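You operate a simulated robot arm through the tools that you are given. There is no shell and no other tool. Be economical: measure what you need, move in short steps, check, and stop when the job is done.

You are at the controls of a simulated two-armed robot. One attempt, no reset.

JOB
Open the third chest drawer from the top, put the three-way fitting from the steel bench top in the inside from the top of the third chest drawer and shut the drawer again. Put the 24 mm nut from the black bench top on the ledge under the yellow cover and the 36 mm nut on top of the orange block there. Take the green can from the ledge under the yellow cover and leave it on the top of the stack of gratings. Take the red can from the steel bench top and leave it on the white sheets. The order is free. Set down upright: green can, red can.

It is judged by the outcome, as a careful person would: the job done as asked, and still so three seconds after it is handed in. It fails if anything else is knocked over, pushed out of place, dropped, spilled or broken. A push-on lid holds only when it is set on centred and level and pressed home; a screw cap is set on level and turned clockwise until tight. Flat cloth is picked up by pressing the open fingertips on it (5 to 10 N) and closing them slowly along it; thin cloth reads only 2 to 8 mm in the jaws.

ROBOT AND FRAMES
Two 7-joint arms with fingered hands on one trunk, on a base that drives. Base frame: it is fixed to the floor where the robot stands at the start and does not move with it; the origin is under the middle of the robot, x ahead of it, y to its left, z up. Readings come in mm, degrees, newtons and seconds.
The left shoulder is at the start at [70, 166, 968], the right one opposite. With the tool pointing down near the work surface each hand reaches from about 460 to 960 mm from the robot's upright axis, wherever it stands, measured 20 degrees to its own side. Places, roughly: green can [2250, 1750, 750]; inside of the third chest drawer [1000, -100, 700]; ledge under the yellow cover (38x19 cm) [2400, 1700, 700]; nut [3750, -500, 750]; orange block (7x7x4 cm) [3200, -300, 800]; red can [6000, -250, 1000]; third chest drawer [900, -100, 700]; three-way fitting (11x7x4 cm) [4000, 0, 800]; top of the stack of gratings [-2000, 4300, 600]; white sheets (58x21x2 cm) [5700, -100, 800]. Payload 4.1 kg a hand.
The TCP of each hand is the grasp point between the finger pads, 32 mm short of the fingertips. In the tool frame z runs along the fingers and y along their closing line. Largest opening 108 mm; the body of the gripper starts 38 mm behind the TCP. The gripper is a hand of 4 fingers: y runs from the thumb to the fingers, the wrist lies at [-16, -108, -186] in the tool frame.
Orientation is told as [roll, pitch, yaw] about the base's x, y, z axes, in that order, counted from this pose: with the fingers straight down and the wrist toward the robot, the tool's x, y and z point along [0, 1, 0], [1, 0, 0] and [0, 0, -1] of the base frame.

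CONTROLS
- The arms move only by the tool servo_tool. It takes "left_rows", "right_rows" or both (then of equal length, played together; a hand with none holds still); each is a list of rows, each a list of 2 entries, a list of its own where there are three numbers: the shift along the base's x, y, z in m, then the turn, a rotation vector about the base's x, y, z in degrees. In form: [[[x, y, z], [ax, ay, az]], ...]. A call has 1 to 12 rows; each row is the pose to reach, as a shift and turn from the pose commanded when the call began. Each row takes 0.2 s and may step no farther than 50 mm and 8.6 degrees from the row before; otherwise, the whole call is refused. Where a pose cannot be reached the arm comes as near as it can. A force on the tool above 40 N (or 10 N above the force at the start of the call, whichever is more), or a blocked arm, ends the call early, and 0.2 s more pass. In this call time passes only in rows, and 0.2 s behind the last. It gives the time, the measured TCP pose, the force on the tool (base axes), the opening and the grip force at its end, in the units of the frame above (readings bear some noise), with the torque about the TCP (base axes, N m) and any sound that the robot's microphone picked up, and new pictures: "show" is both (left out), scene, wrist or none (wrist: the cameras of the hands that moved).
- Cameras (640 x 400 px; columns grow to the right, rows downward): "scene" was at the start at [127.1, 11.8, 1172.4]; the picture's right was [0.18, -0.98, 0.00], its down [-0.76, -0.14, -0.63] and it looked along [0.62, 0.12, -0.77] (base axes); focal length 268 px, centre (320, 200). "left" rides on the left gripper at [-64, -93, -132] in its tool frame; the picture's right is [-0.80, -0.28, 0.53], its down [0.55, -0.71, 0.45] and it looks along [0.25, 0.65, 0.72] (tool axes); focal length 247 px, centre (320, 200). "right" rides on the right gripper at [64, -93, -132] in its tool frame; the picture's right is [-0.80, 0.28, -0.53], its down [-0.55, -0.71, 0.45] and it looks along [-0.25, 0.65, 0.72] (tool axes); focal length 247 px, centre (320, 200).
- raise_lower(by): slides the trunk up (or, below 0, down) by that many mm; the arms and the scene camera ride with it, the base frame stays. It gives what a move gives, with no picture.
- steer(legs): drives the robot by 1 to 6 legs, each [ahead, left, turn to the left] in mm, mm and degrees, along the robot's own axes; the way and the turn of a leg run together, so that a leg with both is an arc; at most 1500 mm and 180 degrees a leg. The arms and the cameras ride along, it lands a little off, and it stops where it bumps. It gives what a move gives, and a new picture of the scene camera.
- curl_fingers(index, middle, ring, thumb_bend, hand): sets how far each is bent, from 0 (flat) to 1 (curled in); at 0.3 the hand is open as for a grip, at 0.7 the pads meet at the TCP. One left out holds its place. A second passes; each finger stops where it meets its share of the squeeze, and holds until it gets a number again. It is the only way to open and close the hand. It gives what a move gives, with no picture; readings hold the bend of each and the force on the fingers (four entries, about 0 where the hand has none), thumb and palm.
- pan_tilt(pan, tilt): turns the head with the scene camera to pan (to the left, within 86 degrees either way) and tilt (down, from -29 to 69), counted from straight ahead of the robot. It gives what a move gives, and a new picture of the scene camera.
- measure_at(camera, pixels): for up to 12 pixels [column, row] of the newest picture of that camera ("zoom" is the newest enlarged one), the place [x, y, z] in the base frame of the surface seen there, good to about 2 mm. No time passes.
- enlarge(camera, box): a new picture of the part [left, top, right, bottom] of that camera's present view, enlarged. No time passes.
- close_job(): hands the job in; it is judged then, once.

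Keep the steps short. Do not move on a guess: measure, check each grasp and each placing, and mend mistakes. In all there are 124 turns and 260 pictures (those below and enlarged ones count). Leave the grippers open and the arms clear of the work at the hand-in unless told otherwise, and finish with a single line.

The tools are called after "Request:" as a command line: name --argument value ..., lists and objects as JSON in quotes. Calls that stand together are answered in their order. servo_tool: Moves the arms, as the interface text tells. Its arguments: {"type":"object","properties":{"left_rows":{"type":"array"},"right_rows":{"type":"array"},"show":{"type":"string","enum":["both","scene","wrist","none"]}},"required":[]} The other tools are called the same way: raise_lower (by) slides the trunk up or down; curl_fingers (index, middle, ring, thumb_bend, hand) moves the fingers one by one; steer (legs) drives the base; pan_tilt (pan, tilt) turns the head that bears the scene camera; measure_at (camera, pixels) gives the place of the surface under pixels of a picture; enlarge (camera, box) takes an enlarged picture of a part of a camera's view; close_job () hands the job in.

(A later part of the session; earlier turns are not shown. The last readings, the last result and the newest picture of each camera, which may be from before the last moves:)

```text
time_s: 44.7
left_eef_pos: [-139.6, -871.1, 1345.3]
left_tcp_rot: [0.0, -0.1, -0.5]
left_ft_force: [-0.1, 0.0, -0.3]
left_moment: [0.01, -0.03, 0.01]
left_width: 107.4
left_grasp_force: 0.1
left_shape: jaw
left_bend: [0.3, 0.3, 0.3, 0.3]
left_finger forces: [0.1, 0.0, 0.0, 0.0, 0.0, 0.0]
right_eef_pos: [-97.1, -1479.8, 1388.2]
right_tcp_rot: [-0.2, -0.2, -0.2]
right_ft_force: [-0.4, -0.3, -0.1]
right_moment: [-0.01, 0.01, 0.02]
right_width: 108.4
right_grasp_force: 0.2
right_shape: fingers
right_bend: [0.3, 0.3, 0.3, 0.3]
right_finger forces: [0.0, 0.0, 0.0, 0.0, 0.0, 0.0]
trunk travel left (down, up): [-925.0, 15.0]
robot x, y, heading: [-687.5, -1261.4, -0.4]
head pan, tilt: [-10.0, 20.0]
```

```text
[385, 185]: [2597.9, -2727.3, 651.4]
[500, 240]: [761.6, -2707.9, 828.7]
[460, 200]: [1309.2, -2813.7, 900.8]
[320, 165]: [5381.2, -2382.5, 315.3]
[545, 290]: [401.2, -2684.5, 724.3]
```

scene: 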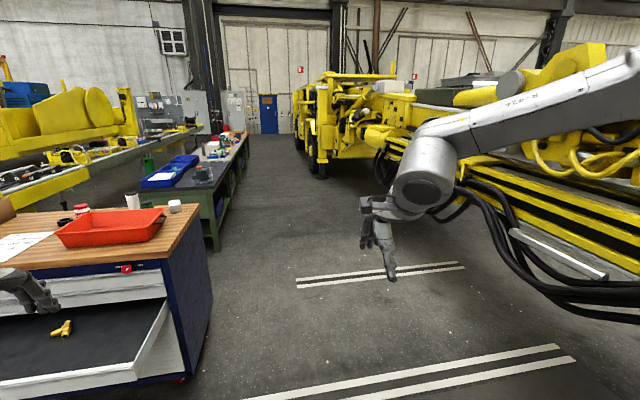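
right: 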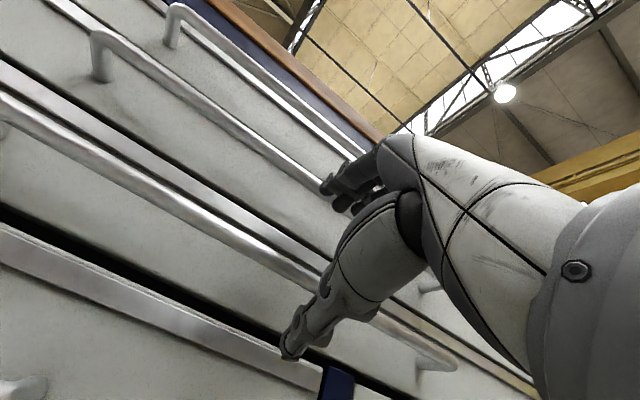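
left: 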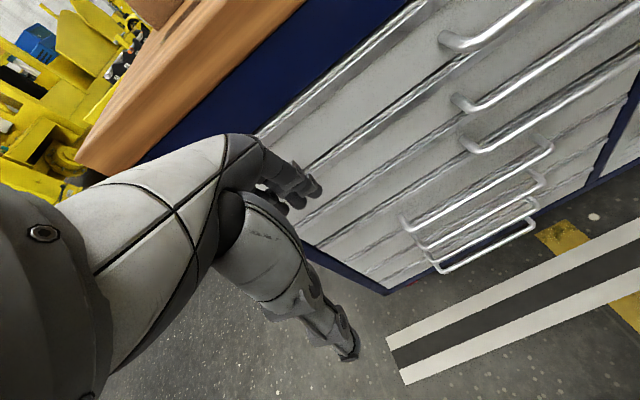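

The hoses are beyond y −2380, so the aisle is clear. I drive to about (3450, −1230) and turn left to face the bench.

Request:
steer --legs '[[1400, 10, 0], [1400, 10, 0], [1340, 10, 0], [0, 0, 90]]'

Request:
pan_tilt --pan 0 --tilt 45

```text
time_s: 68.5
left_eef_pos: [3100.1, -755.1, 1344.4]
left_tcp_rot: [0.0, 0.1, 88.9]
left_ft_force: [-0.2, 0.0, 0.5]
left_moment: [0.01, -0.01, 0.03]
left_width: 107.5
left_grasp_force: 0.1
left_shape: jaw
left_bend: [0.3, 0.3, 0.3, 0.3]
left_finger forces: [0.0, 0.0, 0.0, 0.0, 0.0, 0.0]
right_eef_pos: [3709.7, -719.0, 1388.6]
right_tcp_rot: [-0.2, -0.3, 89.3]
right_ft_force: [-0.6, 0.0, 0.3]
right_moment: [0.02, 0.01, 0.04]
right_width: 108.6
right_grasp_force: 0.0
right_shape: fingers
right_bend: [0.3, 0.3, 0.3, 0.3]
right_finger forces: [0.1, 0.1, 0.0, 0.1, 0.0, 0.0]
trunk travel left (down, up): [-925.0, 15.0]
robot x, y, heading: [3486.5, -1308.3, 89.1]
head pan, tilt: [-10.0, 20.0]
```

scene: 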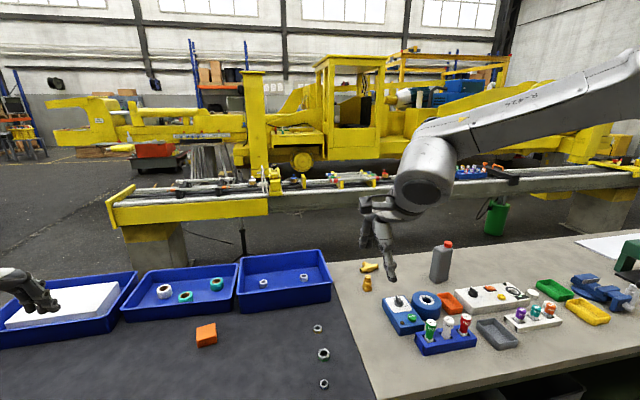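

```text
time_s: 69.4
left_eef_pos: [3100.2, -755.6, 1345.5]
left_tcp_rot: [-0.1, 0.0, 88.9]
left_ft_force: [0.5, -0.1, 0.3]
left_moment: [0.05, -0.01, 0.01]
left_width: 108.0
left_grasp_force: 0.1
left_shape: jaw
left_bend: [0.3, 0.3, 0.3, 0.3]
left_finger forces: [0.1, 0.0, 0.0, 0.0, 0.1, 0.0]
right_eef_pos: [3709.2, -719.6, 1387.6]
right_tcp_rot: [-0.2, -0.3, 89.3]
right_ft_force: [-0.1, -0.2, -0.1]
right_moment: [0.06, -0.02, 0.04]
right_width: 108.2
right_grasp_force: 0.0
right_shape: fingers
right_bend: [0.3, 0.3, 0.3, 0.3]
right_finger forces: [0.1, 0.1, 0.1, 0.0, 0.0, 0.0]
trunk travel left (down, up): [-925.0, 15.0]
robot x, y, heading: [3484.4, -1309.0, 89.1]
head pan, tilt: [0.0, 45.0]
```

scene: 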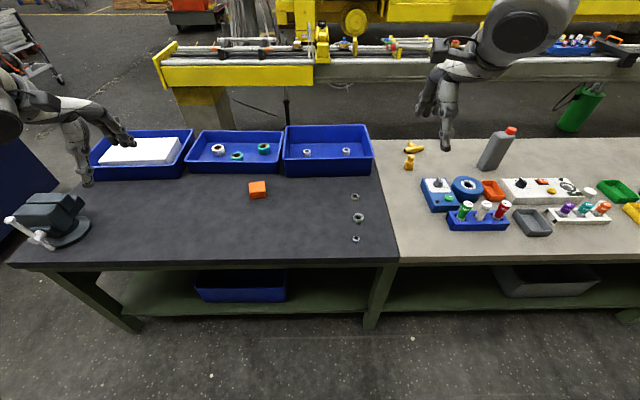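

I see three nuts on the black top near (357, 218) and two brass parts at (411, 155). I zoom in and measure.

Request:
enlarge --camera "scene" --box '[320, 180, 400, 250]'

Request:
measure_at --camera "scene" --pixels '[[355, 197], [358, 216], [356, 238], [258, 184], [408, 160], [413, 148], [490, 165], [512, 131]]'

Request:
enlarge --camera "scene" --box '[380, 120, 480, 185]'

```text
5.71 times, centred on (360, 215) of scene
```

zoom: 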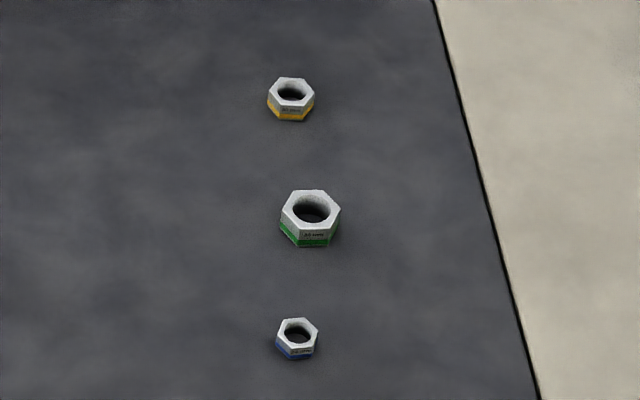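

```text
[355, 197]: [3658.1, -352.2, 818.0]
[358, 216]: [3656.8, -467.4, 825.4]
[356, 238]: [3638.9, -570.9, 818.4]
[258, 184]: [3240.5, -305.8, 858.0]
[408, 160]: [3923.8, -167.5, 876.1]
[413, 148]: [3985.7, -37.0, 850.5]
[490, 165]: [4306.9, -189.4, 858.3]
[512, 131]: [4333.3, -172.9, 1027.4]
```

```text
6.15 times, centred on (430, 152) of scene
```

zoom: 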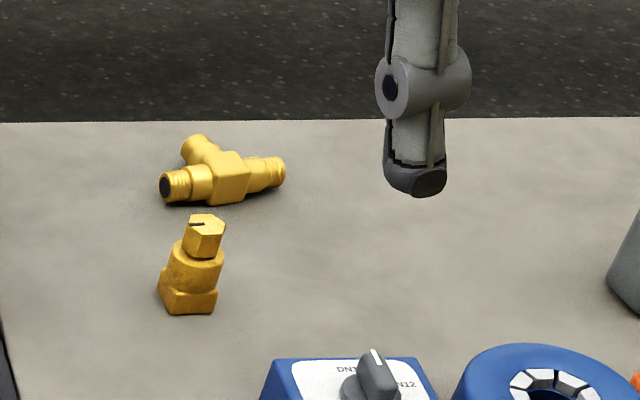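

By label colour and measured width, the green-marked nut is about 42 mm across corners (36 mm). The blue one is about 29 mm (24 mm) and the yellow one about 30 mm AF. I move ahead 180 mm and lower the trunk to working height.

Request:
steer --legs '[[180, 0, 1]]'

Request:
raise_lower --by -400

Request:
pan_tilt --pan -5 --tilt 50

Request:
enlarge --camera "right" --box '[0, 0, 640, 400]'

```text
time_s: 70.9
left_eef_pos: [3093.1, -584.8, 1347.8]
left_tcp_rot: [0.0, -0.2, 89.9]
left_ft_force: [0.3, -0.2, 1.0]
left_moment: [0.04, 0.0, 0.0]
left_width: 107.7
left_grasp_force: 0.1
left_shape: jaw
left_bend: [0.3, 0.3, 0.3, 0.3]
left_finger forces: [0.1, 0.0, 0.0, 0.0, 0.1, 0.1]
right_eef_pos: [3701.1, -539.1, 1390.8]
right_tcp_rot: [-0.2, -0.6, 90.2]
right_ft_force: [0.3, -0.6, -0.3]
right_moment: [0.03, -0.02, -0.02]
right_width: 108.4
right_grasp_force: 0.0
right_shape: fingers
right_bend: [0.3, 0.3, 0.3, 0.3]
right_finger forces: [0.1, 0.0, 0.1, 0.0, 0.0, 0.0]
trunk travel left (down, up): [-925.0, 15.0]
robot x, y, heading: [3491.6, -1126.6, 89.9]
head pan, tilt: [0.0, 45.0]
```

scene: 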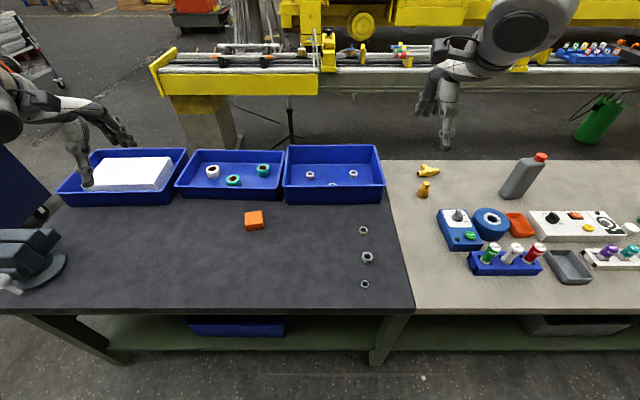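

```text
time_s: 74.8
left_eef_pos: [3092.6, -581.6, 945.9]
left_tcp_rot: [-0.1, 0.0, 90.0]
left_ft_force: [0.6, 0.5, 0.3]
left_moment: [0.01, 0.01, -0.01]
left_width: 107.7
left_grasp_force: 0.1
left_shape: jaw
left_bend: [0.3, 0.3, 0.3, 0.3]
left_finger forces: [0.0, 0.0, 0.0, 0.1, 0.0, 0.0]
right_eef_pos: [3700.3, -534.8, 989.1]
right_tcp_rot: [-0.2, -0.3, 90.3]
right_ft_force: [0.6, -0.2, 0.7]
right_moment: [-0.02, -0.04, -0.01]
right_width: 108.6
right_grasp_force: 0.0
right_shape: fingers
right_bend: [0.3, 0.3, 0.3, 0.3]
right_finger forces: [0.0, 0.0, 0.1, 0.1, 0.0, 0.1]
trunk travel left (down, up): [-525.0, 415.0]
robot x, y, heading: [3487.2, -1121.9, 90.0]
head pan, tilt: [0.0, 45.0]
```

```text
time_s: 75.4
left_eef_pos: [3093.1, -580.6, 945.5]
left_tcp_rot: [0.0, -0.1, 89.9]
left_ft_force: [0.2, -0.7, 0.3]
left_moment: [0.01, -0.01, -0.04]
left_width: 107.3
left_grasp_force: 0.1
left_shape: jaw
left_bend: [0.3, 0.3, 0.3, 0.3]
left_finger forces: [0.0, 0.0, 0.0, 0.0, 0.0, 0.1]
right_eef_pos: [3700.8, -534.1, 988.0]
right_tcp_rot: [-0.2, -0.2, 90.3]
right_ft_force: [0.3, -0.7, -0.1]
right_moment: [-0.02, 0.01, -0.01]
right_width: 108.5
right_grasp_force: 0.1
right_shape: fingers
right_bend: [0.3, 0.3, 0.3, 0.3]
right_finger forces: [0.0, 0.0, 0.0, 0.1, 0.1, 0.0]
trunk travel left (down, up): [-525.0, 415.0]
robot x, y, heading: [3489.1, -1127.1, 89.9]
head pan, tilt: [-5.0, 50.0]
```

scene: 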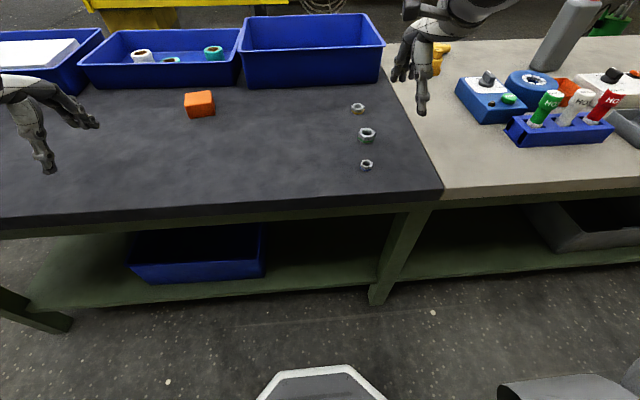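

```text
1.00 times, centred on (320, 200) of right (not enlarged: the box is as wide or as high as the picture)
```

zoom: 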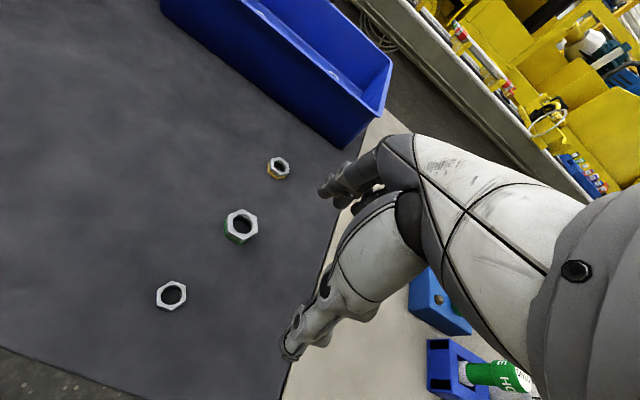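

I zoom in on the nuts and the block for exact centres and labels.

Request:
enlarge --camera "scene" --box '[336, 90, 400, 180]'

Request:
measure_at --camera "scene" --pixels '[[367, 128], [367, 142], [360, 134], [374, 134], [366, 160], [366, 168], [361, 165], [371, 165], [188, 97], [210, 94], [215, 102], [192, 106]]'

```text
4.44 times, centred on (368, 135) of scene
```

zoom: 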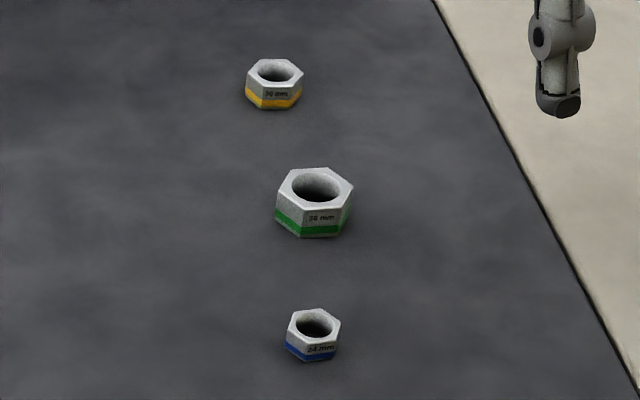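

```text
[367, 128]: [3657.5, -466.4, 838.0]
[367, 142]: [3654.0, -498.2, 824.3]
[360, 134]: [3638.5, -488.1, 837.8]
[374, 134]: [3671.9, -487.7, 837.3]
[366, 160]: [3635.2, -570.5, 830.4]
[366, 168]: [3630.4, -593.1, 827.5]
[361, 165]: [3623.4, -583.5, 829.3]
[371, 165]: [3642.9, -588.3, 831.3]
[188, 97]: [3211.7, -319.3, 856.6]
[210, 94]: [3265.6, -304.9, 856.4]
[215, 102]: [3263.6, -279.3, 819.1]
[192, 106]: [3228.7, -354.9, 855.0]
```

The labels confirm it: green is 36 mm, blue is 24 mm. The 36 nut's centre is about (3655, −483) with its top at z 838. I bring the right hand over it.

Request:
servo_tool --right_rows '[[[-0.02, 0.02, -0.025], [0, 0, 0]], [[-0.035, 0.04, -0.05], [0, 0, 0]], [[-0.045, 0.051, -0.085], [0, 0, 0]]]' --show "both"

```text
time_s: 76.2
left_eef_pos: [3092.4, -579.2, 943.9]
left_tcp_rot: [-0.1, 0.2, 90.0]
left_ft_force: [0.0, 0.0, -0.1]
left_moment: [-0.03, 0.03, -0.01]
left_width: 107.5
left_grasp_force: 0.1
left_shape: jaw
left_bend: [0.3, 0.3, 0.3, 0.3]
left_finger forces: [0.0, 0.0, 0.1, 0.0, 0.1, 0.1]
right_eef_pos: [3655.8, -482.7, 901.8]
right_tcp_rot: [-0.1, -0.3, 90.2]
right_ft_force: [0.1, 0.1, -0.4]
right_moment: [-0.01, -0.01, 0.0]
right_width: 108.3
right_grasp_force: 0.1
right_shape: fingers
right_bend: [0.3, 0.3, 0.3, 0.3]
right_finger forces: [0.0, 0.1, 0.1, 0.1, 0.1, 0.0]
trunk travel left (down, up): [-525.0, 415.0]
robot x, y, heading: [3491.0, -1128.6, 90.1]
head pan, tilt: [-5.0, 50.0]
```

scene: 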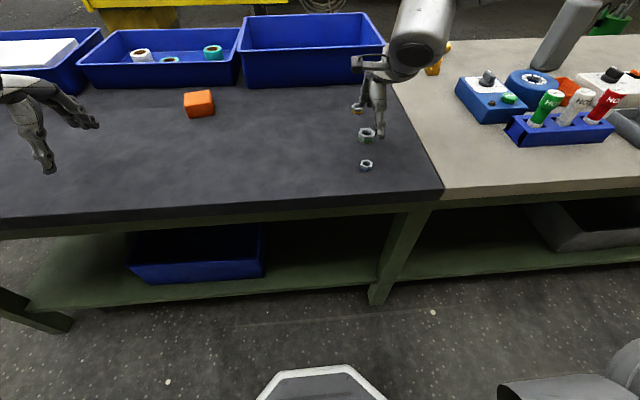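
right: 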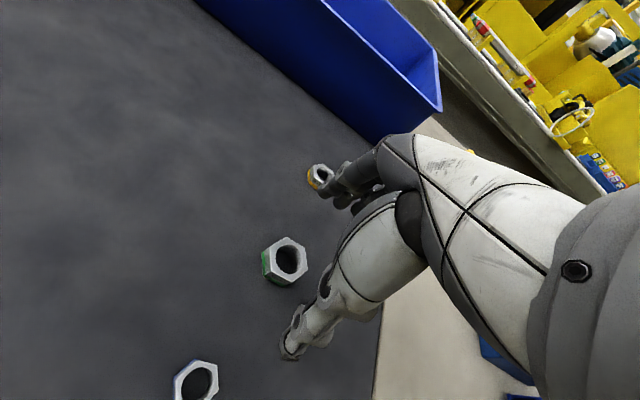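

The clearance to the other nuts is fine. I descend to z about 854 and close gently.

Request:
servo_tool --right_rows '[[[0, 0, -0.02], [0, 0, 0]], [[0, 0, -0.04], [0, 0, 0]], [[0, 0, -0.048], [0, 0, 0]]]' --show "none"

Request:
curl_fingers --hand "right" --index 0.68 --middle 0.68 --ring 0.68 --thumb_bend 0.68

Request:
enlarge --camera "right" --box '[180, 150, 420, 400]'

```text
time_s: 77.0
left_eef_pos: [3092.9, -581.3, 946.5]
left_tcp_rot: [0.0, 0.1, 90.0]
left_ft_force: [-0.3, 0.6, 0.6]
left_moment: [0.01, -0.03, 0.04]
left_width: 107.4
left_grasp_force: 0.1
left_shape: jaw
left_bend: [0.3, 0.3, 0.3, 0.3]
left_finger forces: [0.0, 0.0, 0.1, 0.0, 0.0, 0.0]
right_eef_pos: [3655.6, -483.6, 855.6]
right_tcp_rot: [-0.2, -0.3, 90.3]
right_ft_force: [-0.6, -0.4, 0.3]
right_moment: [-0.01, 0.0, 0.02]
right_width: 108.3
right_grasp_force: 0.0
right_shape: fingers
right_bend: [0.3, 0.3, 0.3, 0.3]
right_finger forces: [0.1, 0.0, 0.1, 0.1, 0.0, 0.0]
trunk travel left (down, up): [-525.0, 415.0]
robot x, y, heading: [3490.7, -1127.9, 90.1]
head pan, tilt: [-5.0, 50.0]
```

```text
time_s: 78.0
left_eef_pos: [3091.5, -582.4, 945.6]
left_tcp_rot: [-0.1, -0.1, 89.9]
left_ft_force: [-0.4, 0.4, -0.8]
left_moment: [-0.02, 0.03, -0.01]
left_width: 107.8
left_grasp_force: 0.1
left_shape: jaw
left_bend: [0.3, 0.3, 0.3, 0.3]
left_finger forces: [0.0, 0.0, 0.0, 0.1, 0.1, 0.0]
right_eef_pos: [3654.1, -484.0, 857.6]
right_tcp_rot: [-0.1, -0.6, 90.3]
right_ft_force: [0.3, 7.4, 12.2]
right_moment: [0.54, -0.19, 0.05]
right_width: 33.2
right_grasp_force: 14.7
right_shape: fingers
right_bend: [0.59, 0.59, 0.68, 0.59]
right_finger forces: [6.6, 14.8, 0.1, 0.0, 8.4, 0.1]
trunk travel left (down, up): [-525.0, 415.0]
robot x, y, heading: [3488.3, -1126.1, 89.9]
head pan, tilt: [-5.0, 50.0]
```

```text
1.60 times, centred on (300, 275) of right
```

zoom: 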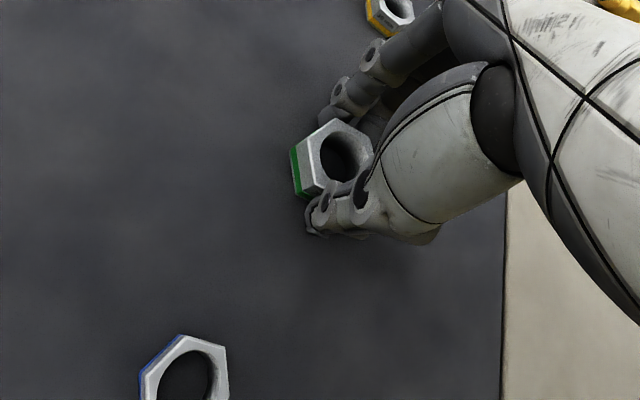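

The nut is held at width 33 with 15 N between the thumb and two fingers. I lift it and check.

Request:
servo_tool --right_rows '[[[0, 0, 0.02], [0, 0, 0]], [[0, 0, 0.06], [0, 0, 0]], [[0, 0, 0.1], [0, 0, 0]], [[0, 0, 0.13], [0, 0, 0]]]' --show "none"

Request:
enlarge --camera "right" --box '[220, 170, 420, 295]'

Request:
steer --legs '[[0, 400, 0]]'

Request:
enlarge --camera "scene" --box '[280, 60, 440, 160]'

```text
time_s: 79.0
left_eef_pos: [3092.8, -582.3, 944.7]
left_tcp_rot: [-0.1, 0.0, 89.8]
left_ft_force: [0.4, 0.6, 0.1]
left_moment: [0.01, 0.03, 0.0]
left_width: 107.6
left_grasp_force: 0.1
left_shape: jaw
left_bend: [0.3, 0.3, 0.3, 0.3]
left_finger forces: [0.1, 0.0, 0.1, 0.0, 0.0, 0.0]
right_eef_pos: [3656.8, -485.4, 985.8]
right_tcp_rot: [-0.3, -0.3, 90.2]
right_ft_force: [-0.7, 0.3, -0.7]
right_moment: [0.0, 0.0, 0.02]
right_width: 33.1
right_grasp_force: 9.8
right_shape: fingers
right_bend: [0.61, 0.62, 0.68, 0.59]
right_finger forces: [5.0, 5.0, 0.0, 0.0, 10.1, 0.1]
trunk travel left (down, up): [-525.0, 415.0]
robot x, y, heading: [3487.5, -1128.4, 90.2]
head pan, tilt: [-5.0, 50.0]
```

```text
3.20 times, centred on (320, 232) of right
```

zoom: 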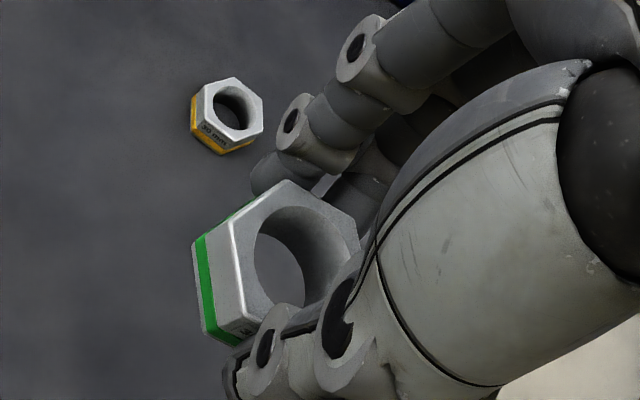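

```text
time_s: 81.5
left_eef_pos: [2687.5, -581.5, 945.3]
left_tcp_rot: [-0.1, 0.0, 90.0]
left_ft_force: [-0.3, -0.6, -0.3]
left_moment: [0.0, -0.03, 0.02]
left_width: 107.7
left_grasp_force: 0.0
left_shape: jaw
left_bend: [0.3, 0.3, 0.3, 0.3]
left_finger forces: [0.1, 0.0, 0.1, 0.0, 0.0, 0.0]
right_eef_pos: [3249.9, -484.1, 985.8]
right_tcp_rot: [-0.2, -0.5, 90.4]
right_ft_force: [-0.1, 0.2, -1.7]
right_moment: [0.0, -0.03, 0.0]
right_width: 33.1
right_grasp_force: 9.6
right_shape: fingers
right_bend: [0.61, 0.62, 0.68, 0.59]
right_finger forces: [4.9, 5.1, 0.1, 0.1, 9.9, 0.1]
trunk travel left (down, up): [-525.0, 415.0]
robot x, y, heading: [3085.8, -1126.6, 90.1]
head pan, tilt: [-5.0, 50.0]
```

scene: 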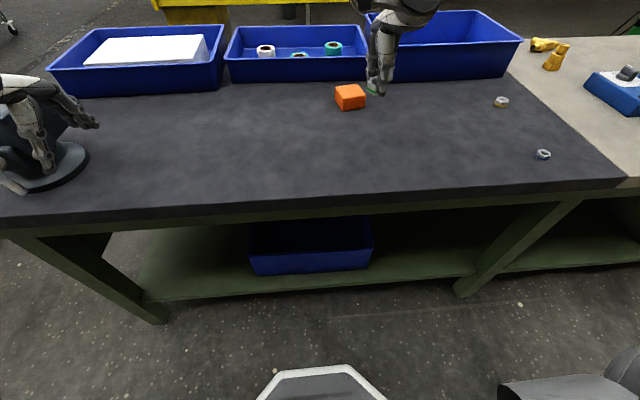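

```text
4.00 times, centred on (360, 110) of scene
```

zoom: 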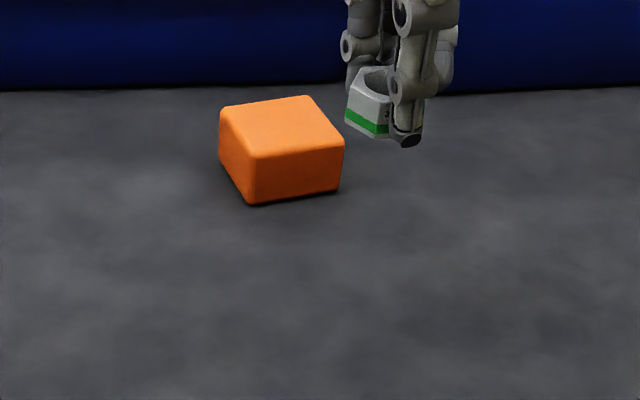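

The nut is held level and the left hand is untouched near the vise. I measure the block's top corners and the held nut.

Request:
measure_at --camera "zoom" --pixels '[[222, 112], [306, 98], [340, 142], [252, 156], [280, 125], [352, 96], [365, 130], [386, 90], [350, 118], [385, 130], [375, 70]]'

```text
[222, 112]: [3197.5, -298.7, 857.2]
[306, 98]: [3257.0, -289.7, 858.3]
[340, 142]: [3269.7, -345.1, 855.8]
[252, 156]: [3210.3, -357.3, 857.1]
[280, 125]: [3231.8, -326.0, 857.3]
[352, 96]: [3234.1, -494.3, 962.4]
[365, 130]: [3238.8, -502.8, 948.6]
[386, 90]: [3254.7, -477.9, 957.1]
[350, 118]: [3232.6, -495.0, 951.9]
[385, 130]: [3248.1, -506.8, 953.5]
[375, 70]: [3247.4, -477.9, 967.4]
```

The block's top centre is (3234, −323, 857). The nut's centre is about (3252, −485) with its bottom 39 mm below the TCP. I move over the block and lower to just above.

Request:
servo_tool --right_rows '[[[-0.005, 0.04, 0], [0, 0, 0]], [[-0.01, 0.08, 0], [0, 0, 0]], [[-0.015, 0.12, 0], [0, 0, 0]], [[-0.018, 0.162, -0.01], [0, 0, 0]], [[-0.018, 0.162, -0.05], [0, 0, 0]], [[-0.018, 0.162, -0.078], [0, 0, 0]]]' --show "none"

Request:
enlarge --camera "scene" --box '[310, 50, 390, 120]'

Request:
enlarge --camera "right" --box '[180, 150, 420, 300]'

```text
time_s: 82.9
left_eef_pos: [2688.1, -581.6, 945.1]
left_tcp_rot: [-0.1, 0.0, 90.0]
left_ft_force: [0.1, 1.0, -0.2]
left_moment: [0.0, 0.01, -0.02]
left_width: 107.7
left_grasp_force: 0.1
left_shape: jaw
left_bend: [0.3, 0.3, 0.3, 0.3]
left_finger forces: [0.1, 0.0, 0.0, 0.0, 0.0, 0.0]
right_eef_pos: [3231.5, -321.1, 906.1]
right_tcp_rot: [-0.1, -0.3, 90.4]
right_ft_force: [0.0, 0.1, -1.9]
right_moment: [-0.01, 0.02, -0.02]
right_width: 32.8
right_grasp_force: 9.7
right_shape: fingers
right_bend: [0.61, 0.62, 0.68, 0.59]
right_finger forces: [4.9, 4.8, 0.0, 0.0, 9.9, 0.0]
trunk travel left (down, up): [-525.0, 415.0]
robot x, y, heading: [3085.6, -1127.3, 89.9]
head pan, tilt: [-5.0, 50.0]
```

```text
5.71 times, centred on (350, 85) of scene
```

zoom: 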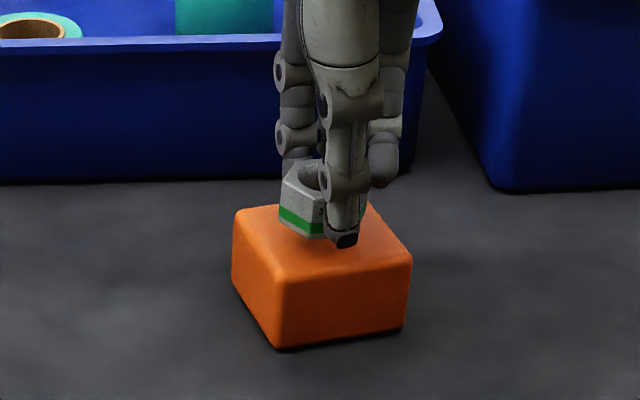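

```text
2.67 times, centred on (300, 225) of right
```

zoom: 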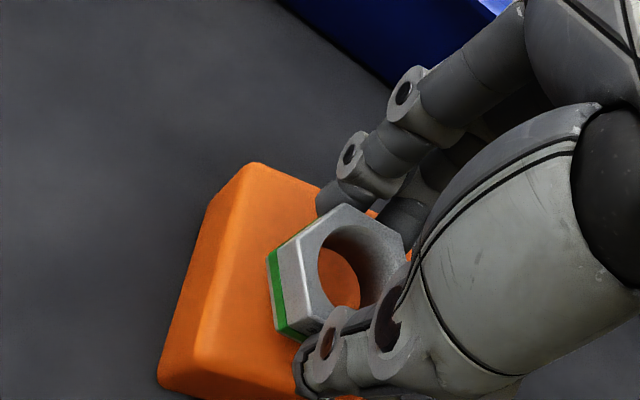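

Request:
measure_at --camera "zoom" --pixels '[[270, 275], [290, 320], [345, 208], [400, 245], [360, 225], [310, 275], [250, 175]]'

```text
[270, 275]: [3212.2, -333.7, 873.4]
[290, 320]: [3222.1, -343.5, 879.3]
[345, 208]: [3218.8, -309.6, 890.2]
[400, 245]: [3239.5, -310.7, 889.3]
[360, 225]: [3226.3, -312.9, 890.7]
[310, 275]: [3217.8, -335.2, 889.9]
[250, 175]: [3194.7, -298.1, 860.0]
```

The nut is within 5 mm of the block's centre. I shift it slightly, lower 10 mm onto the block and open the fingers.

Request:
servo_tool --right_rows '[[[0.002, 0.003, -0.005], [0, 0, 0]], [[0.002, 0.003, -0.0095], [0, 0, 0]]]' --show "none"

Request:
enlarge --camera "scene" --box '[310, 50, 390, 120]'

```text
time_s: 83.5
left_eef_pos: [2689.3, -582.9, 945.9]
left_tcp_rot: [-0.1, 0.0, 89.9]
left_ft_force: [-0.9, 0.1, 1.3]
left_moment: [0.03, 0.02, 0.01]
left_width: 107.5
left_grasp_force: 0.1
left_shape: jaw
left_bend: [0.3, 0.3, 0.3, 0.3]
left_finger forces: [0.2, 0.0, 0.0, 0.0, 0.0, 0.1]
right_eef_pos: [3235.0, -319.6, 898.4]
right_tcp_rot: [-0.2, -0.2, 90.4]
right_ft_force: [-0.5, -1.1, -2.0]
right_moment: [0.04, 0.02, -0.01]
right_width: 33.1
right_grasp_force: 9.3
right_shape: fingers
right_bend: [0.61, 0.62, 0.68, 0.59]
right_finger forces: [5.0, 4.9, 0.0, 0.0, 9.6, 0.0]
trunk travel left (down, up): [-525.0, 415.0]
robot x, y, heading: [3082.0, -1126.7, 90.1]
head pan, tilt: [-5.0, 50.0]
```

```text
5.71 times, centred on (350, 85) of scene
```

zoom: 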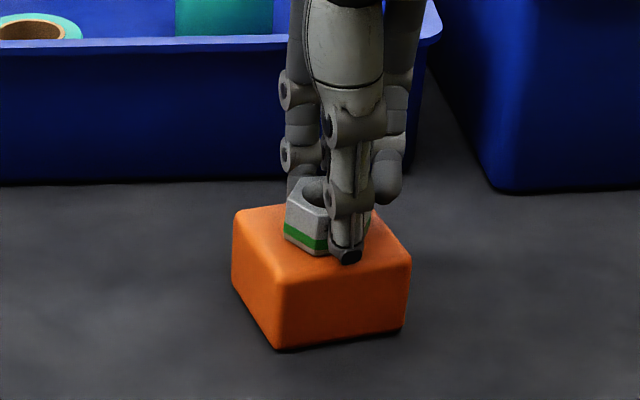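

It is almost touching. I lower 2 mm more, open, and lift away.

Request:
servo_tool --right_rows '[[[0, 0, -0.002], [0, 0, 0]]]' --show "none"

Request:
curl_fingers --hand "right" --index 0.5 --middle 0.5 --ring 0.5 --thumb_bend 0.5

Request:
curl_fingers --hand "right" --index 0.3 --middle 0.3 --ring 0.3 --thumb_bend 0.3

Request:
servo_tool --right_rows '[[[0, 0, 0.03], [0, 0, 0]], [[0, 0, 0.06], [0, 0, 0]], [[0, 0, 0.09], [0, 0, 0]], [[0, -0.05, 0.09], [0, 0, 0]], [[0, -0.1, 0.09], [0, 0, 0]], [[0, -0.15, 0.09], [0, 0, 0]], [[0, -0.2, 0.09], [0, 0, 0]]]' --show "none"

Request:
enlarge --camera "scene" --box '[310, 50, 390, 120]'

```text
time_s: 83.9
left_eef_pos: [2688.4, -583.0, 945.1]
left_tcp_rot: [-0.1, 0.0, 90.0]
left_ft_force: [-0.4, 0.0, 0.0]
left_moment: [0.06, 0.02, -0.01]
left_width: 107.8
left_grasp_force: 0.1
left_shape: jaw
left_bend: [0.3, 0.3, 0.3, 0.3]
left_finger forces: [0.0, 0.0, 0.0, 0.0, 0.0, 0.0]
right_eef_pos: [3234.9, -319.6, 898.0]
right_tcp_rot: [-0.3, -0.5, 90.3]
right_ft_force: [-1.7, 0.5, 2.8]
right_moment: [0.06, -0.07, 0.02]
right_width: 33.3
right_grasp_force: 11.7
right_shape: fingers
right_bend: [0.61, 0.62, 0.68, 0.59]
right_finger forces: [4.9, 7.9, 0.1, 0.0, 10.2, 0.0]
trunk travel left (down, up): [-525.0, 415.0]
robot x, y, heading: [3088.3, -1127.0, 90.3]
head pan, tilt: [-5.0, 50.0]
```

```text
time_s: 84.9
left_eef_pos: [2688.1, -583.9, 945.4]
left_tcp_rot: [-0.2, 0.0, 90.0]
left_ft_force: [-0.1, 0.3, -0.2]
left_moment: [-0.01, 0.01, -0.04]
left_width: 107.4
left_grasp_force: 0.0
left_shape: jaw
left_bend: [0.3, 0.3, 0.3, 0.3]
left_finger forces: [0.1, 0.0, 0.1, 0.0, 0.0, 0.1]
right_eef_pos: [3235.3, -319.9, 896.6]
right_tcp_rot: [-0.2, -0.3, 90.4]
right_ft_force: [0.5, -1.5, 2.9]
right_moment: [0.05, -0.05, 0.0]
right_width: 55.2
right_grasp_force: 0.7
right_shape: fingers
right_bend: [0.5, 0.51, 0.5, 0.5]
right_finger forces: [0.0, 2.4, 0.0, 0.0, 0.0, 0.0]
trunk travel left (down, up): [-525.0, 415.0]
robot x, y, heading: [3084.2, -1128.8, 90.1]
head pan, tilt: [-5.0, 50.0]
```

```text
time_s: 85.9
left_eef_pos: [2688.1, -583.2, 944.8]
left_tcp_rot: [0.0, 0.1, 90.0]
left_ft_force: [0.3, -0.3, -0.8]
left_moment: [-0.01, 0.0, 0.01]
left_width: 107.4
left_grasp_force: 0.0
left_shape: jaw
left_bend: [0.3, 0.3, 0.3, 0.3]
left_finger forces: [0.0, 0.0, 0.0, 0.1, 0.0, 0.1]
right_eef_pos: [3236.4, -319.5, 897.1]
right_tcp_rot: [-0.2, -0.3, 90.3]
right_ft_force: [0.0, -0.4, 0.6]
right_moment: [-0.03, 0.03, 0.03]
right_width: 108.1
right_grasp_force: 0.0
right_shape: fingers
right_bend: [0.3, 0.3, 0.3, 0.3]
right_finger forces: [0.1, 0.0, 0.1, 0.1, 0.1, 0.0]
trunk travel left (down, up): [-525.0, 415.0]
robot x, y, heading: [3086.8, -1127.0, 90.3]
head pan, tilt: [-5.0, 50.0]
```

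```text
time_s: 87.5
left_eef_pos: [2689.4, -583.8, 945.1]
left_tcp_rot: [-0.1, -0.2, 90.0]
left_ft_force: [0.3, -0.6, 0.4]
left_moment: [0.02, -0.01, 0.0]
left_width: 107.7
left_grasp_force: 0.1
left_shape: jaw
left_bend: [0.3, 0.3, 0.3, 0.3]
left_finger forces: [0.0, 0.0, 0.0, 0.1, 0.1, 0.0]
right_eef_pos: [3236.0, -521.0, 986.8]
right_tcp_rot: [-0.2, -0.4, 90.4]
right_ft_force: [0.3, 0.4, -0.1]
right_moment: [0.01, 0.01, 0.0]
right_width: 108.5
right_grasp_force: 0.1
right_shape: fingers
right_bend: [0.3, 0.3, 0.3, 0.3]
right_finger forces: [0.0, 0.1, 0.1, 0.0, 0.0, 0.0]
trunk travel left (down, up): [-525.0, 415.0]
robot x, y, heading: [3085.7, -1125.8, 90.2]
head pan, tilt: [-5.0, 50.0]
```

```text
5.71 times, centred on (350, 85) of scene
```

zoom: 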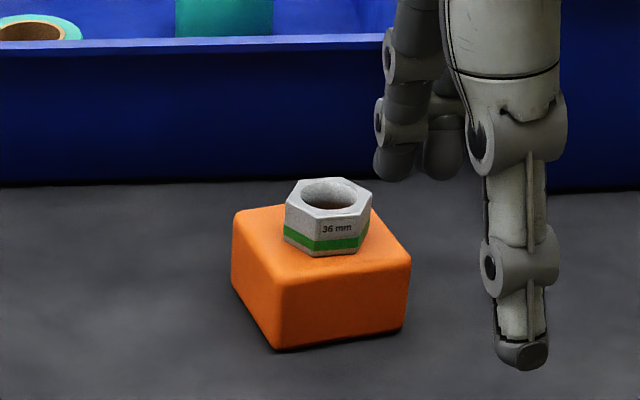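

The 36 mm nut sits centred on the orange block. I drive back right 395 mm for the 24 mm nut.

Request:
steer --legs '[[0, -395, 0]]'

Request:
enlarge --camera "scene" --box '[330, 130, 410, 180]'

Request:
measure_at --camera "zoom" --pixels '[[320, 200], [250, 250], [280, 250], [300, 300]]'

```text
time_s: 90.0
left_eef_pos: [3090.6, -579.6, 945.8]
left_tcp_rot: [0.1, 0.1, 89.6]
left_ft_force: [0.7, 0.5, -0.4]
left_moment: [-0.01, 0.04, -0.03]
left_width: 107.5
left_grasp_force: 0.1
left_shape: jaw
left_bend: [0.3, 0.3, 0.3, 0.3]
left_finger forces: [0.0, 0.0, 0.0, 0.1, 0.1, 0.0]
right_eef_pos: [3637.0, -521.9, 985.5]
right_tcp_rot: [-0.1, -0.3, 89.9]
right_ft_force: [0.1, 0.3, -0.7]
right_moment: [-0.01, -0.01, -0.01]
right_width: 108.4
right_grasp_force: 0.2
right_shape: fingers
right_bend: [0.3, 0.3, 0.3, 0.3]
right_finger forces: [0.0, 0.0, 0.0, 0.0, 0.0, 0.0]
trunk travel left (down, up): [-525.0, 415.0]
robot x, y, heading: [3478.5, -1126.4, 89.6]
head pan, tilt: [-5.0, 50.0]
```

scene: 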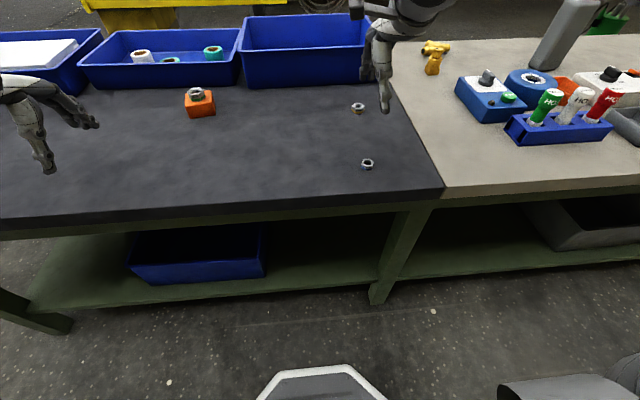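

```text
8.00 times, centred on (370, 155) of scene
```

zoom: 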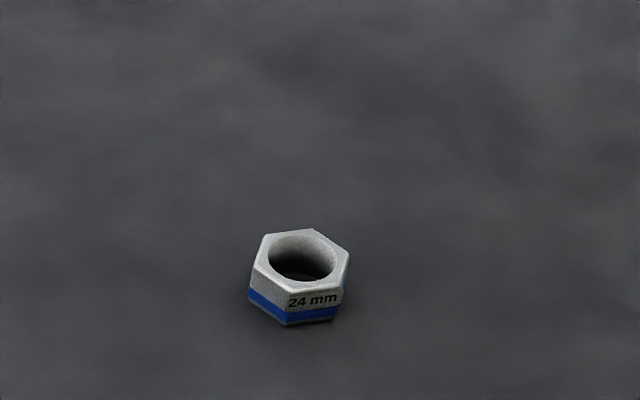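

```text
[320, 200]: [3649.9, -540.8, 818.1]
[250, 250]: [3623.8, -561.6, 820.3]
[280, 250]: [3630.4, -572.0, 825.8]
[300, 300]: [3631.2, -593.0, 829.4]
```

Request:
measure_at --camera "zoom" --pixels '[[264, 240], [312, 232], [346, 254], [335, 286], [289, 292], [256, 264]]'

```text
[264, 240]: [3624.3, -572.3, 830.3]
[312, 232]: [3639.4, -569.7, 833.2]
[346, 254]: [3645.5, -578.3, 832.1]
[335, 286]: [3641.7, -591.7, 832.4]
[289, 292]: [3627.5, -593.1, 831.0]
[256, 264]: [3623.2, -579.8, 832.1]
```

The 24 nut's centre is (3634, −581) with its top at z 832. I move above it and descend to z 855.

Request:
servo_tool --right_rows '[[[-0.003, -0.03, -0.03], [0, 0, 0]], [[-0.0035, -0.059, -0.06], [0, 0, 0]], [[-0.0035, -0.059, -0.1], [0, 0, 0]], [[-0.0035, -0.059, -0.131], [0, 0, 0]]]' --show "none"

Request:
curl_fingers --hand "right" --index 0.68 --middle 0.68 --ring 0.6 --thumb_bend 0.65

Request:
enlarge --camera "right" --box '[180, 150, 420, 400]'

```text
time_s: 91.0
left_eef_pos: [3088.5, -581.1, 945.3]
left_tcp_rot: [0.1, -0.1, 89.6]
left_ft_force: [-0.7, -0.4, 0.7]
left_moment: [0.0, 0.02, 0.0]
left_width: 107.4
left_grasp_force: 0.2
left_shape: jaw
left_bend: [0.3, 0.3, 0.3, 0.3]
left_finger forces: [0.1, 0.1, 0.0, 0.1, 0.0, 0.0]
right_eef_pos: [3633.8, -579.9, 856.4]
right_tcp_rot: [-0.2, -0.5, 90.0]
right_ft_force: [0.3, 0.0, -0.2]
right_moment: [0.0, -0.02, 0.04]
right_width: 108.6
right_grasp_force: 0.1
right_shape: fingers
right_bend: [0.3, 0.3, 0.3, 0.3]
right_finger forces: [0.0, 0.0, 0.0, 0.0, 0.0, 0.0]
trunk travel left (down, up): [-525.0, 415.0]
robot x, y, heading: [3482.0, -1126.4, 89.8]
head pan, tilt: [-5.0, 50.0]
```

```text
time_s: 92.0
left_eef_pos: [3088.7, -581.2, 946.8]
left_tcp_rot: [-0.1, -0.1, 89.6]
left_ft_force: [0.0, 0.5, -0.7]
left_moment: [0.02, -0.02, 0.0]
left_width: 107.5
left_grasp_force: 0.0
left_shape: jaw
left_bend: [0.3, 0.3, 0.3, 0.3]
left_finger forces: [0.0, 0.1, 0.0, 0.1, 0.0, 0.1]
right_eef_pos: [3632.9, -580.5, 856.9]
right_tcp_rot: [-0.2, -0.6, 90.0]
right_ft_force: [2.8, 7.7, 18.5]
right_moment: [1.13, -0.27, -0.03]
right_width: 21.6
right_grasp_force: 12.0
right_shape: fingers
right_bend: [0.64, 0.42, 0.6, 0.62]
right_finger forces: [3.3, 17.9, 0.0, 0.0, 2.8, 0.1]
trunk travel left (down, up): [-525.0, 415.0]
robot x, y, heading: [3478.3, -1124.1, 89.6]
head pan, tilt: [-5.0, 50.0]
```

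```text
1.60 times, centred on (300, 275) of right
```

zoom: 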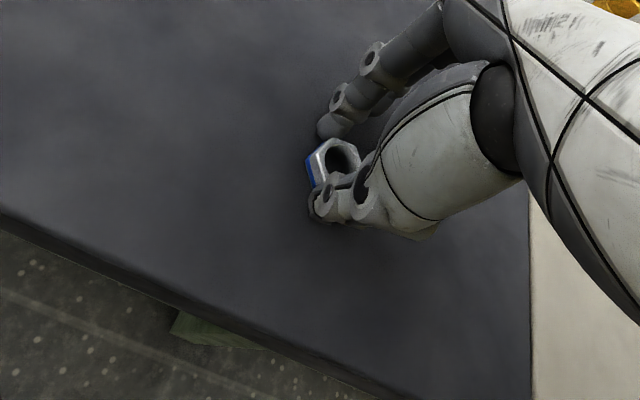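

The middle finger caught the table at bend 0.42. I ease the fingers, raise 3 mm and close again.

Request:
curl_fingers --hand "right" --index 0.5 --middle 0.4 --ring 0.5 --thumb_bend 0.5

Request:
servo_tool --right_rows '[[[0, 0, 0.004], [0, 0, 0]]]' --show "none"

Request:
curl_fingers --hand "right" --index 0.69 --middle 0.69 --ring 0.6 --thumb_bend 0.66

Request:
enlarge --camera "right" --box '[220, 170, 420, 295]'

```text
time_s: 93.0
left_eef_pos: [3088.3, -581.6, 945.6]
left_tcp_rot: [-0.1, -0.2, 89.7]
left_ft_force: [0.2, 0.0, -0.8]
left_moment: [0.01, 0.01, 0.0]
left_width: 107.8
left_grasp_force: 0.1
left_shape: jaw
left_bend: [0.3, 0.3, 0.3, 0.3]
left_finger forces: [0.1, 0.1, 0.0, 0.0, 0.0, 0.0]
right_eef_pos: [3632.9, -582.1, 855.9]
right_tcp_rot: [-0.1, -0.4, 90.0]
right_ft_force: [-1.7, -4.8, 11.0]
right_moment: [0.08, 0.17, 0.12]
right_width: 44.3
right_grasp_force: 5.0
right_shape: fingers
right_bend: [0.58, 0.4, 0.5, 0.5]
right_finger forces: [8.9, 1.3, 0.0, 0.0, 0.0, 0.0]
trunk travel left (down, up): [-525.0, 415.0]
robot x, y, heading: [3481.3, -1125.2, 89.9]
head pan, tilt: [-5.0, 50.0]
```

```text
time_s: 93.4
left_eef_pos: [3089.6, -580.6, 945.5]
left_tcp_rot: [0.0, -0.1, 89.7]
left_ft_force: [0.2, -0.6, -0.6]
left_moment: [0.02, 0.02, -0.02]
left_width: 107.7
left_grasp_force: 0.1
left_shape: jaw
left_bend: [0.3, 0.3, 0.3, 0.3]
left_finger forces: [0.0, 0.0, 0.0, 0.0, 0.0, 0.0]
right_eef_pos: [3634.4, -579.4, 858.4]
right_tcp_rot: [-0.3, -0.2, 89.9]
right_ft_force: [0.3, -0.1, -0.1]
right_moment: [0.01, 0.05, 0.01]
right_width: 55.1
right_grasp_force: 0.1
right_shape: fingers
right_bend: [0.5, 0.4, 0.5, 0.5]
right_finger forces: [0.0, 0.0, 0.1, 0.0, 0.1, 0.1]
trunk travel left (down, up): [-525.0, 415.0]
robot x, y, heading: [3480.4, -1130.6, 89.7]
head pan, tilt: [-5.0, 50.0]
```

```text
time_s: 94.4
left_eef_pos: [3089.0, -580.3, 945.3]
left_tcp_rot: [0.0, 0.1, 89.6]
left_ft_force: [-0.1, 0.6, 1.1]
left_moment: [-0.01, 0.03, 0.0]
left_width: 107.8
left_grasp_force: 0.0
left_shape: jaw
left_bend: [0.3, 0.3, 0.3, 0.3]
left_finger forces: [0.1, 0.0, 0.1, 0.0, 0.0, 0.1]
right_eef_pos: [3632.9, -580.7, 859.6]
right_tcp_rot: [-0.2, -0.3, 89.9]
right_ft_force: [0.0, -0.1, 0.0]
right_moment: [-0.01, -0.01, -0.01]
right_width: 21.5
right_grasp_force: 4.7
right_shape: fingers
right_bend: [0.65, 0.67, 0.6, 0.62]
right_finger forces: [2.7, 2.4, 0.0, 0.1, 4.9, 0.0]
trunk travel left (down, up): [-525.0, 415.0]
robot x, y, heading: [3481.5, -1126.8, 89.5]
head pan, tilt: [-5.0, 50.0]
```

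```text
3.20 times, centred on (320, 232) of right
```

zoom: 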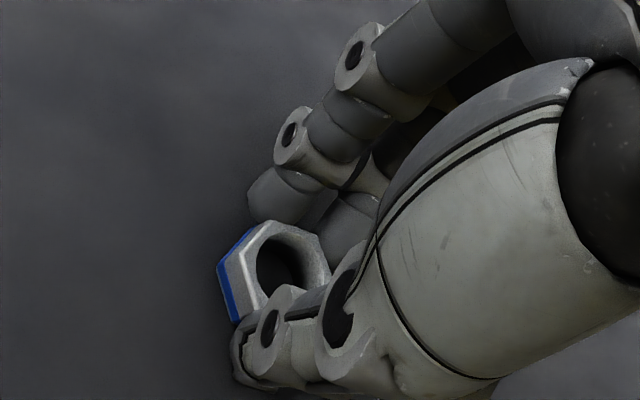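

It is held by two fingers and the thumb at 5 N. I tighten a bit and lift.

Request:
curl_fingers --hand "right" --index 0.73 --middle 0.75 --ring 0.6 --thumb_bend 0.68

Request:
servo_tool --right_rows '[[[0, 0, 0.03], [0, 0, 0]], [[0, 0, 0.07], [0, 0, 0]], [[0, 0, 0.11], [0, 0, 0]]]' --show "none"

Request:
enlarge --camera "right" --box '[220, 170, 420, 295]'

```text
time_s: 95.4
left_eef_pos: [3088.6, -581.1, 945.5]
left_tcp_rot: [0.0, -0.1, 89.5]
left_ft_force: [0.7, -0.1, -0.2]
left_moment: [-0.02, -0.02, 0.03]
left_width: 107.6
left_grasp_force: 0.1
left_shape: jaw
left_bend: [0.3, 0.3, 0.3, 0.3]
left_finger forces: [0.0, 0.0, 0.0, 0.0, 0.0, 0.1]
right_eef_pos: [3632.8, -580.8, 859.6]
right_tcp_rot: [-0.2, -0.3, 90.1]
right_ft_force: [0.0, 0.0, 0.2]
right_moment: [-0.01, 0.0, -0.01]
right_width: 20.4
right_grasp_force: 11.6
right_shape: fingers
right_bend: [0.72, 0.73, 0.6, 0.59]
right_finger forces: [5.5, 7.8, 0.0, 0.0, 10.2, 0.1]
trunk travel left (down, up): [-525.0, 415.0]
robot x, y, heading: [3482.4, -1125.8, 89.3]
head pan, tilt: [-5.0, 50.0]
```

```text
time_s: 96.2
left_eef_pos: [3088.5, -581.1, 945.7]
left_tcp_rot: [0.0, 0.0, 89.7]
left_ft_force: [0.3, -0.2, -0.8]
left_moment: [0.04, 0.0, 0.0]
left_width: 107.6
left_grasp_force: 0.0
left_shape: jaw
left_bend: [0.3, 0.3, 0.3, 0.3]
left_finger forces: [0.0, 0.0, 0.0, 0.1, 0.0, 0.1]
right_eef_pos: [3632.8, -581.4, 969.6]
right_tcp_rot: [-0.2, -0.2, 90.0]
right_ft_force: [-0.2, 0.5, -0.7]
right_moment: [0.02, -0.01, 0.05]
right_width: 20.6
right_grasp_force: 11.3
right_shape: fingers
right_bend: [0.72, 0.73, 0.6, 0.59]
right_finger forces: [5.2, 7.5, 0.0, 0.1, 10.1, 0.0]
trunk travel left (down, up): [-525.0, 415.0]
robot x, y, heading: [3486.3, -1122.8, 89.5]
head pan, tilt: [-5.0, 50.0]
```

```text
3.20 times, centred on (320, 232) of right
```

zoom: 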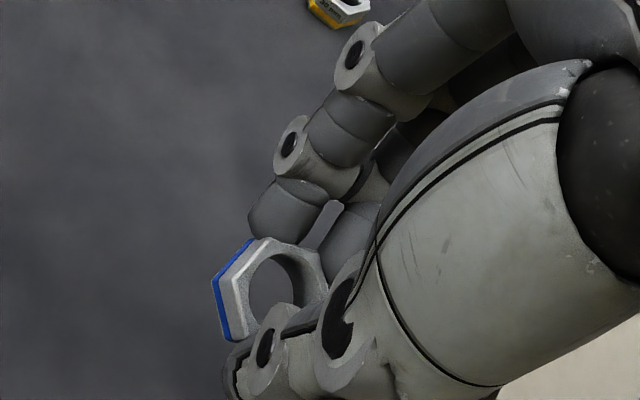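

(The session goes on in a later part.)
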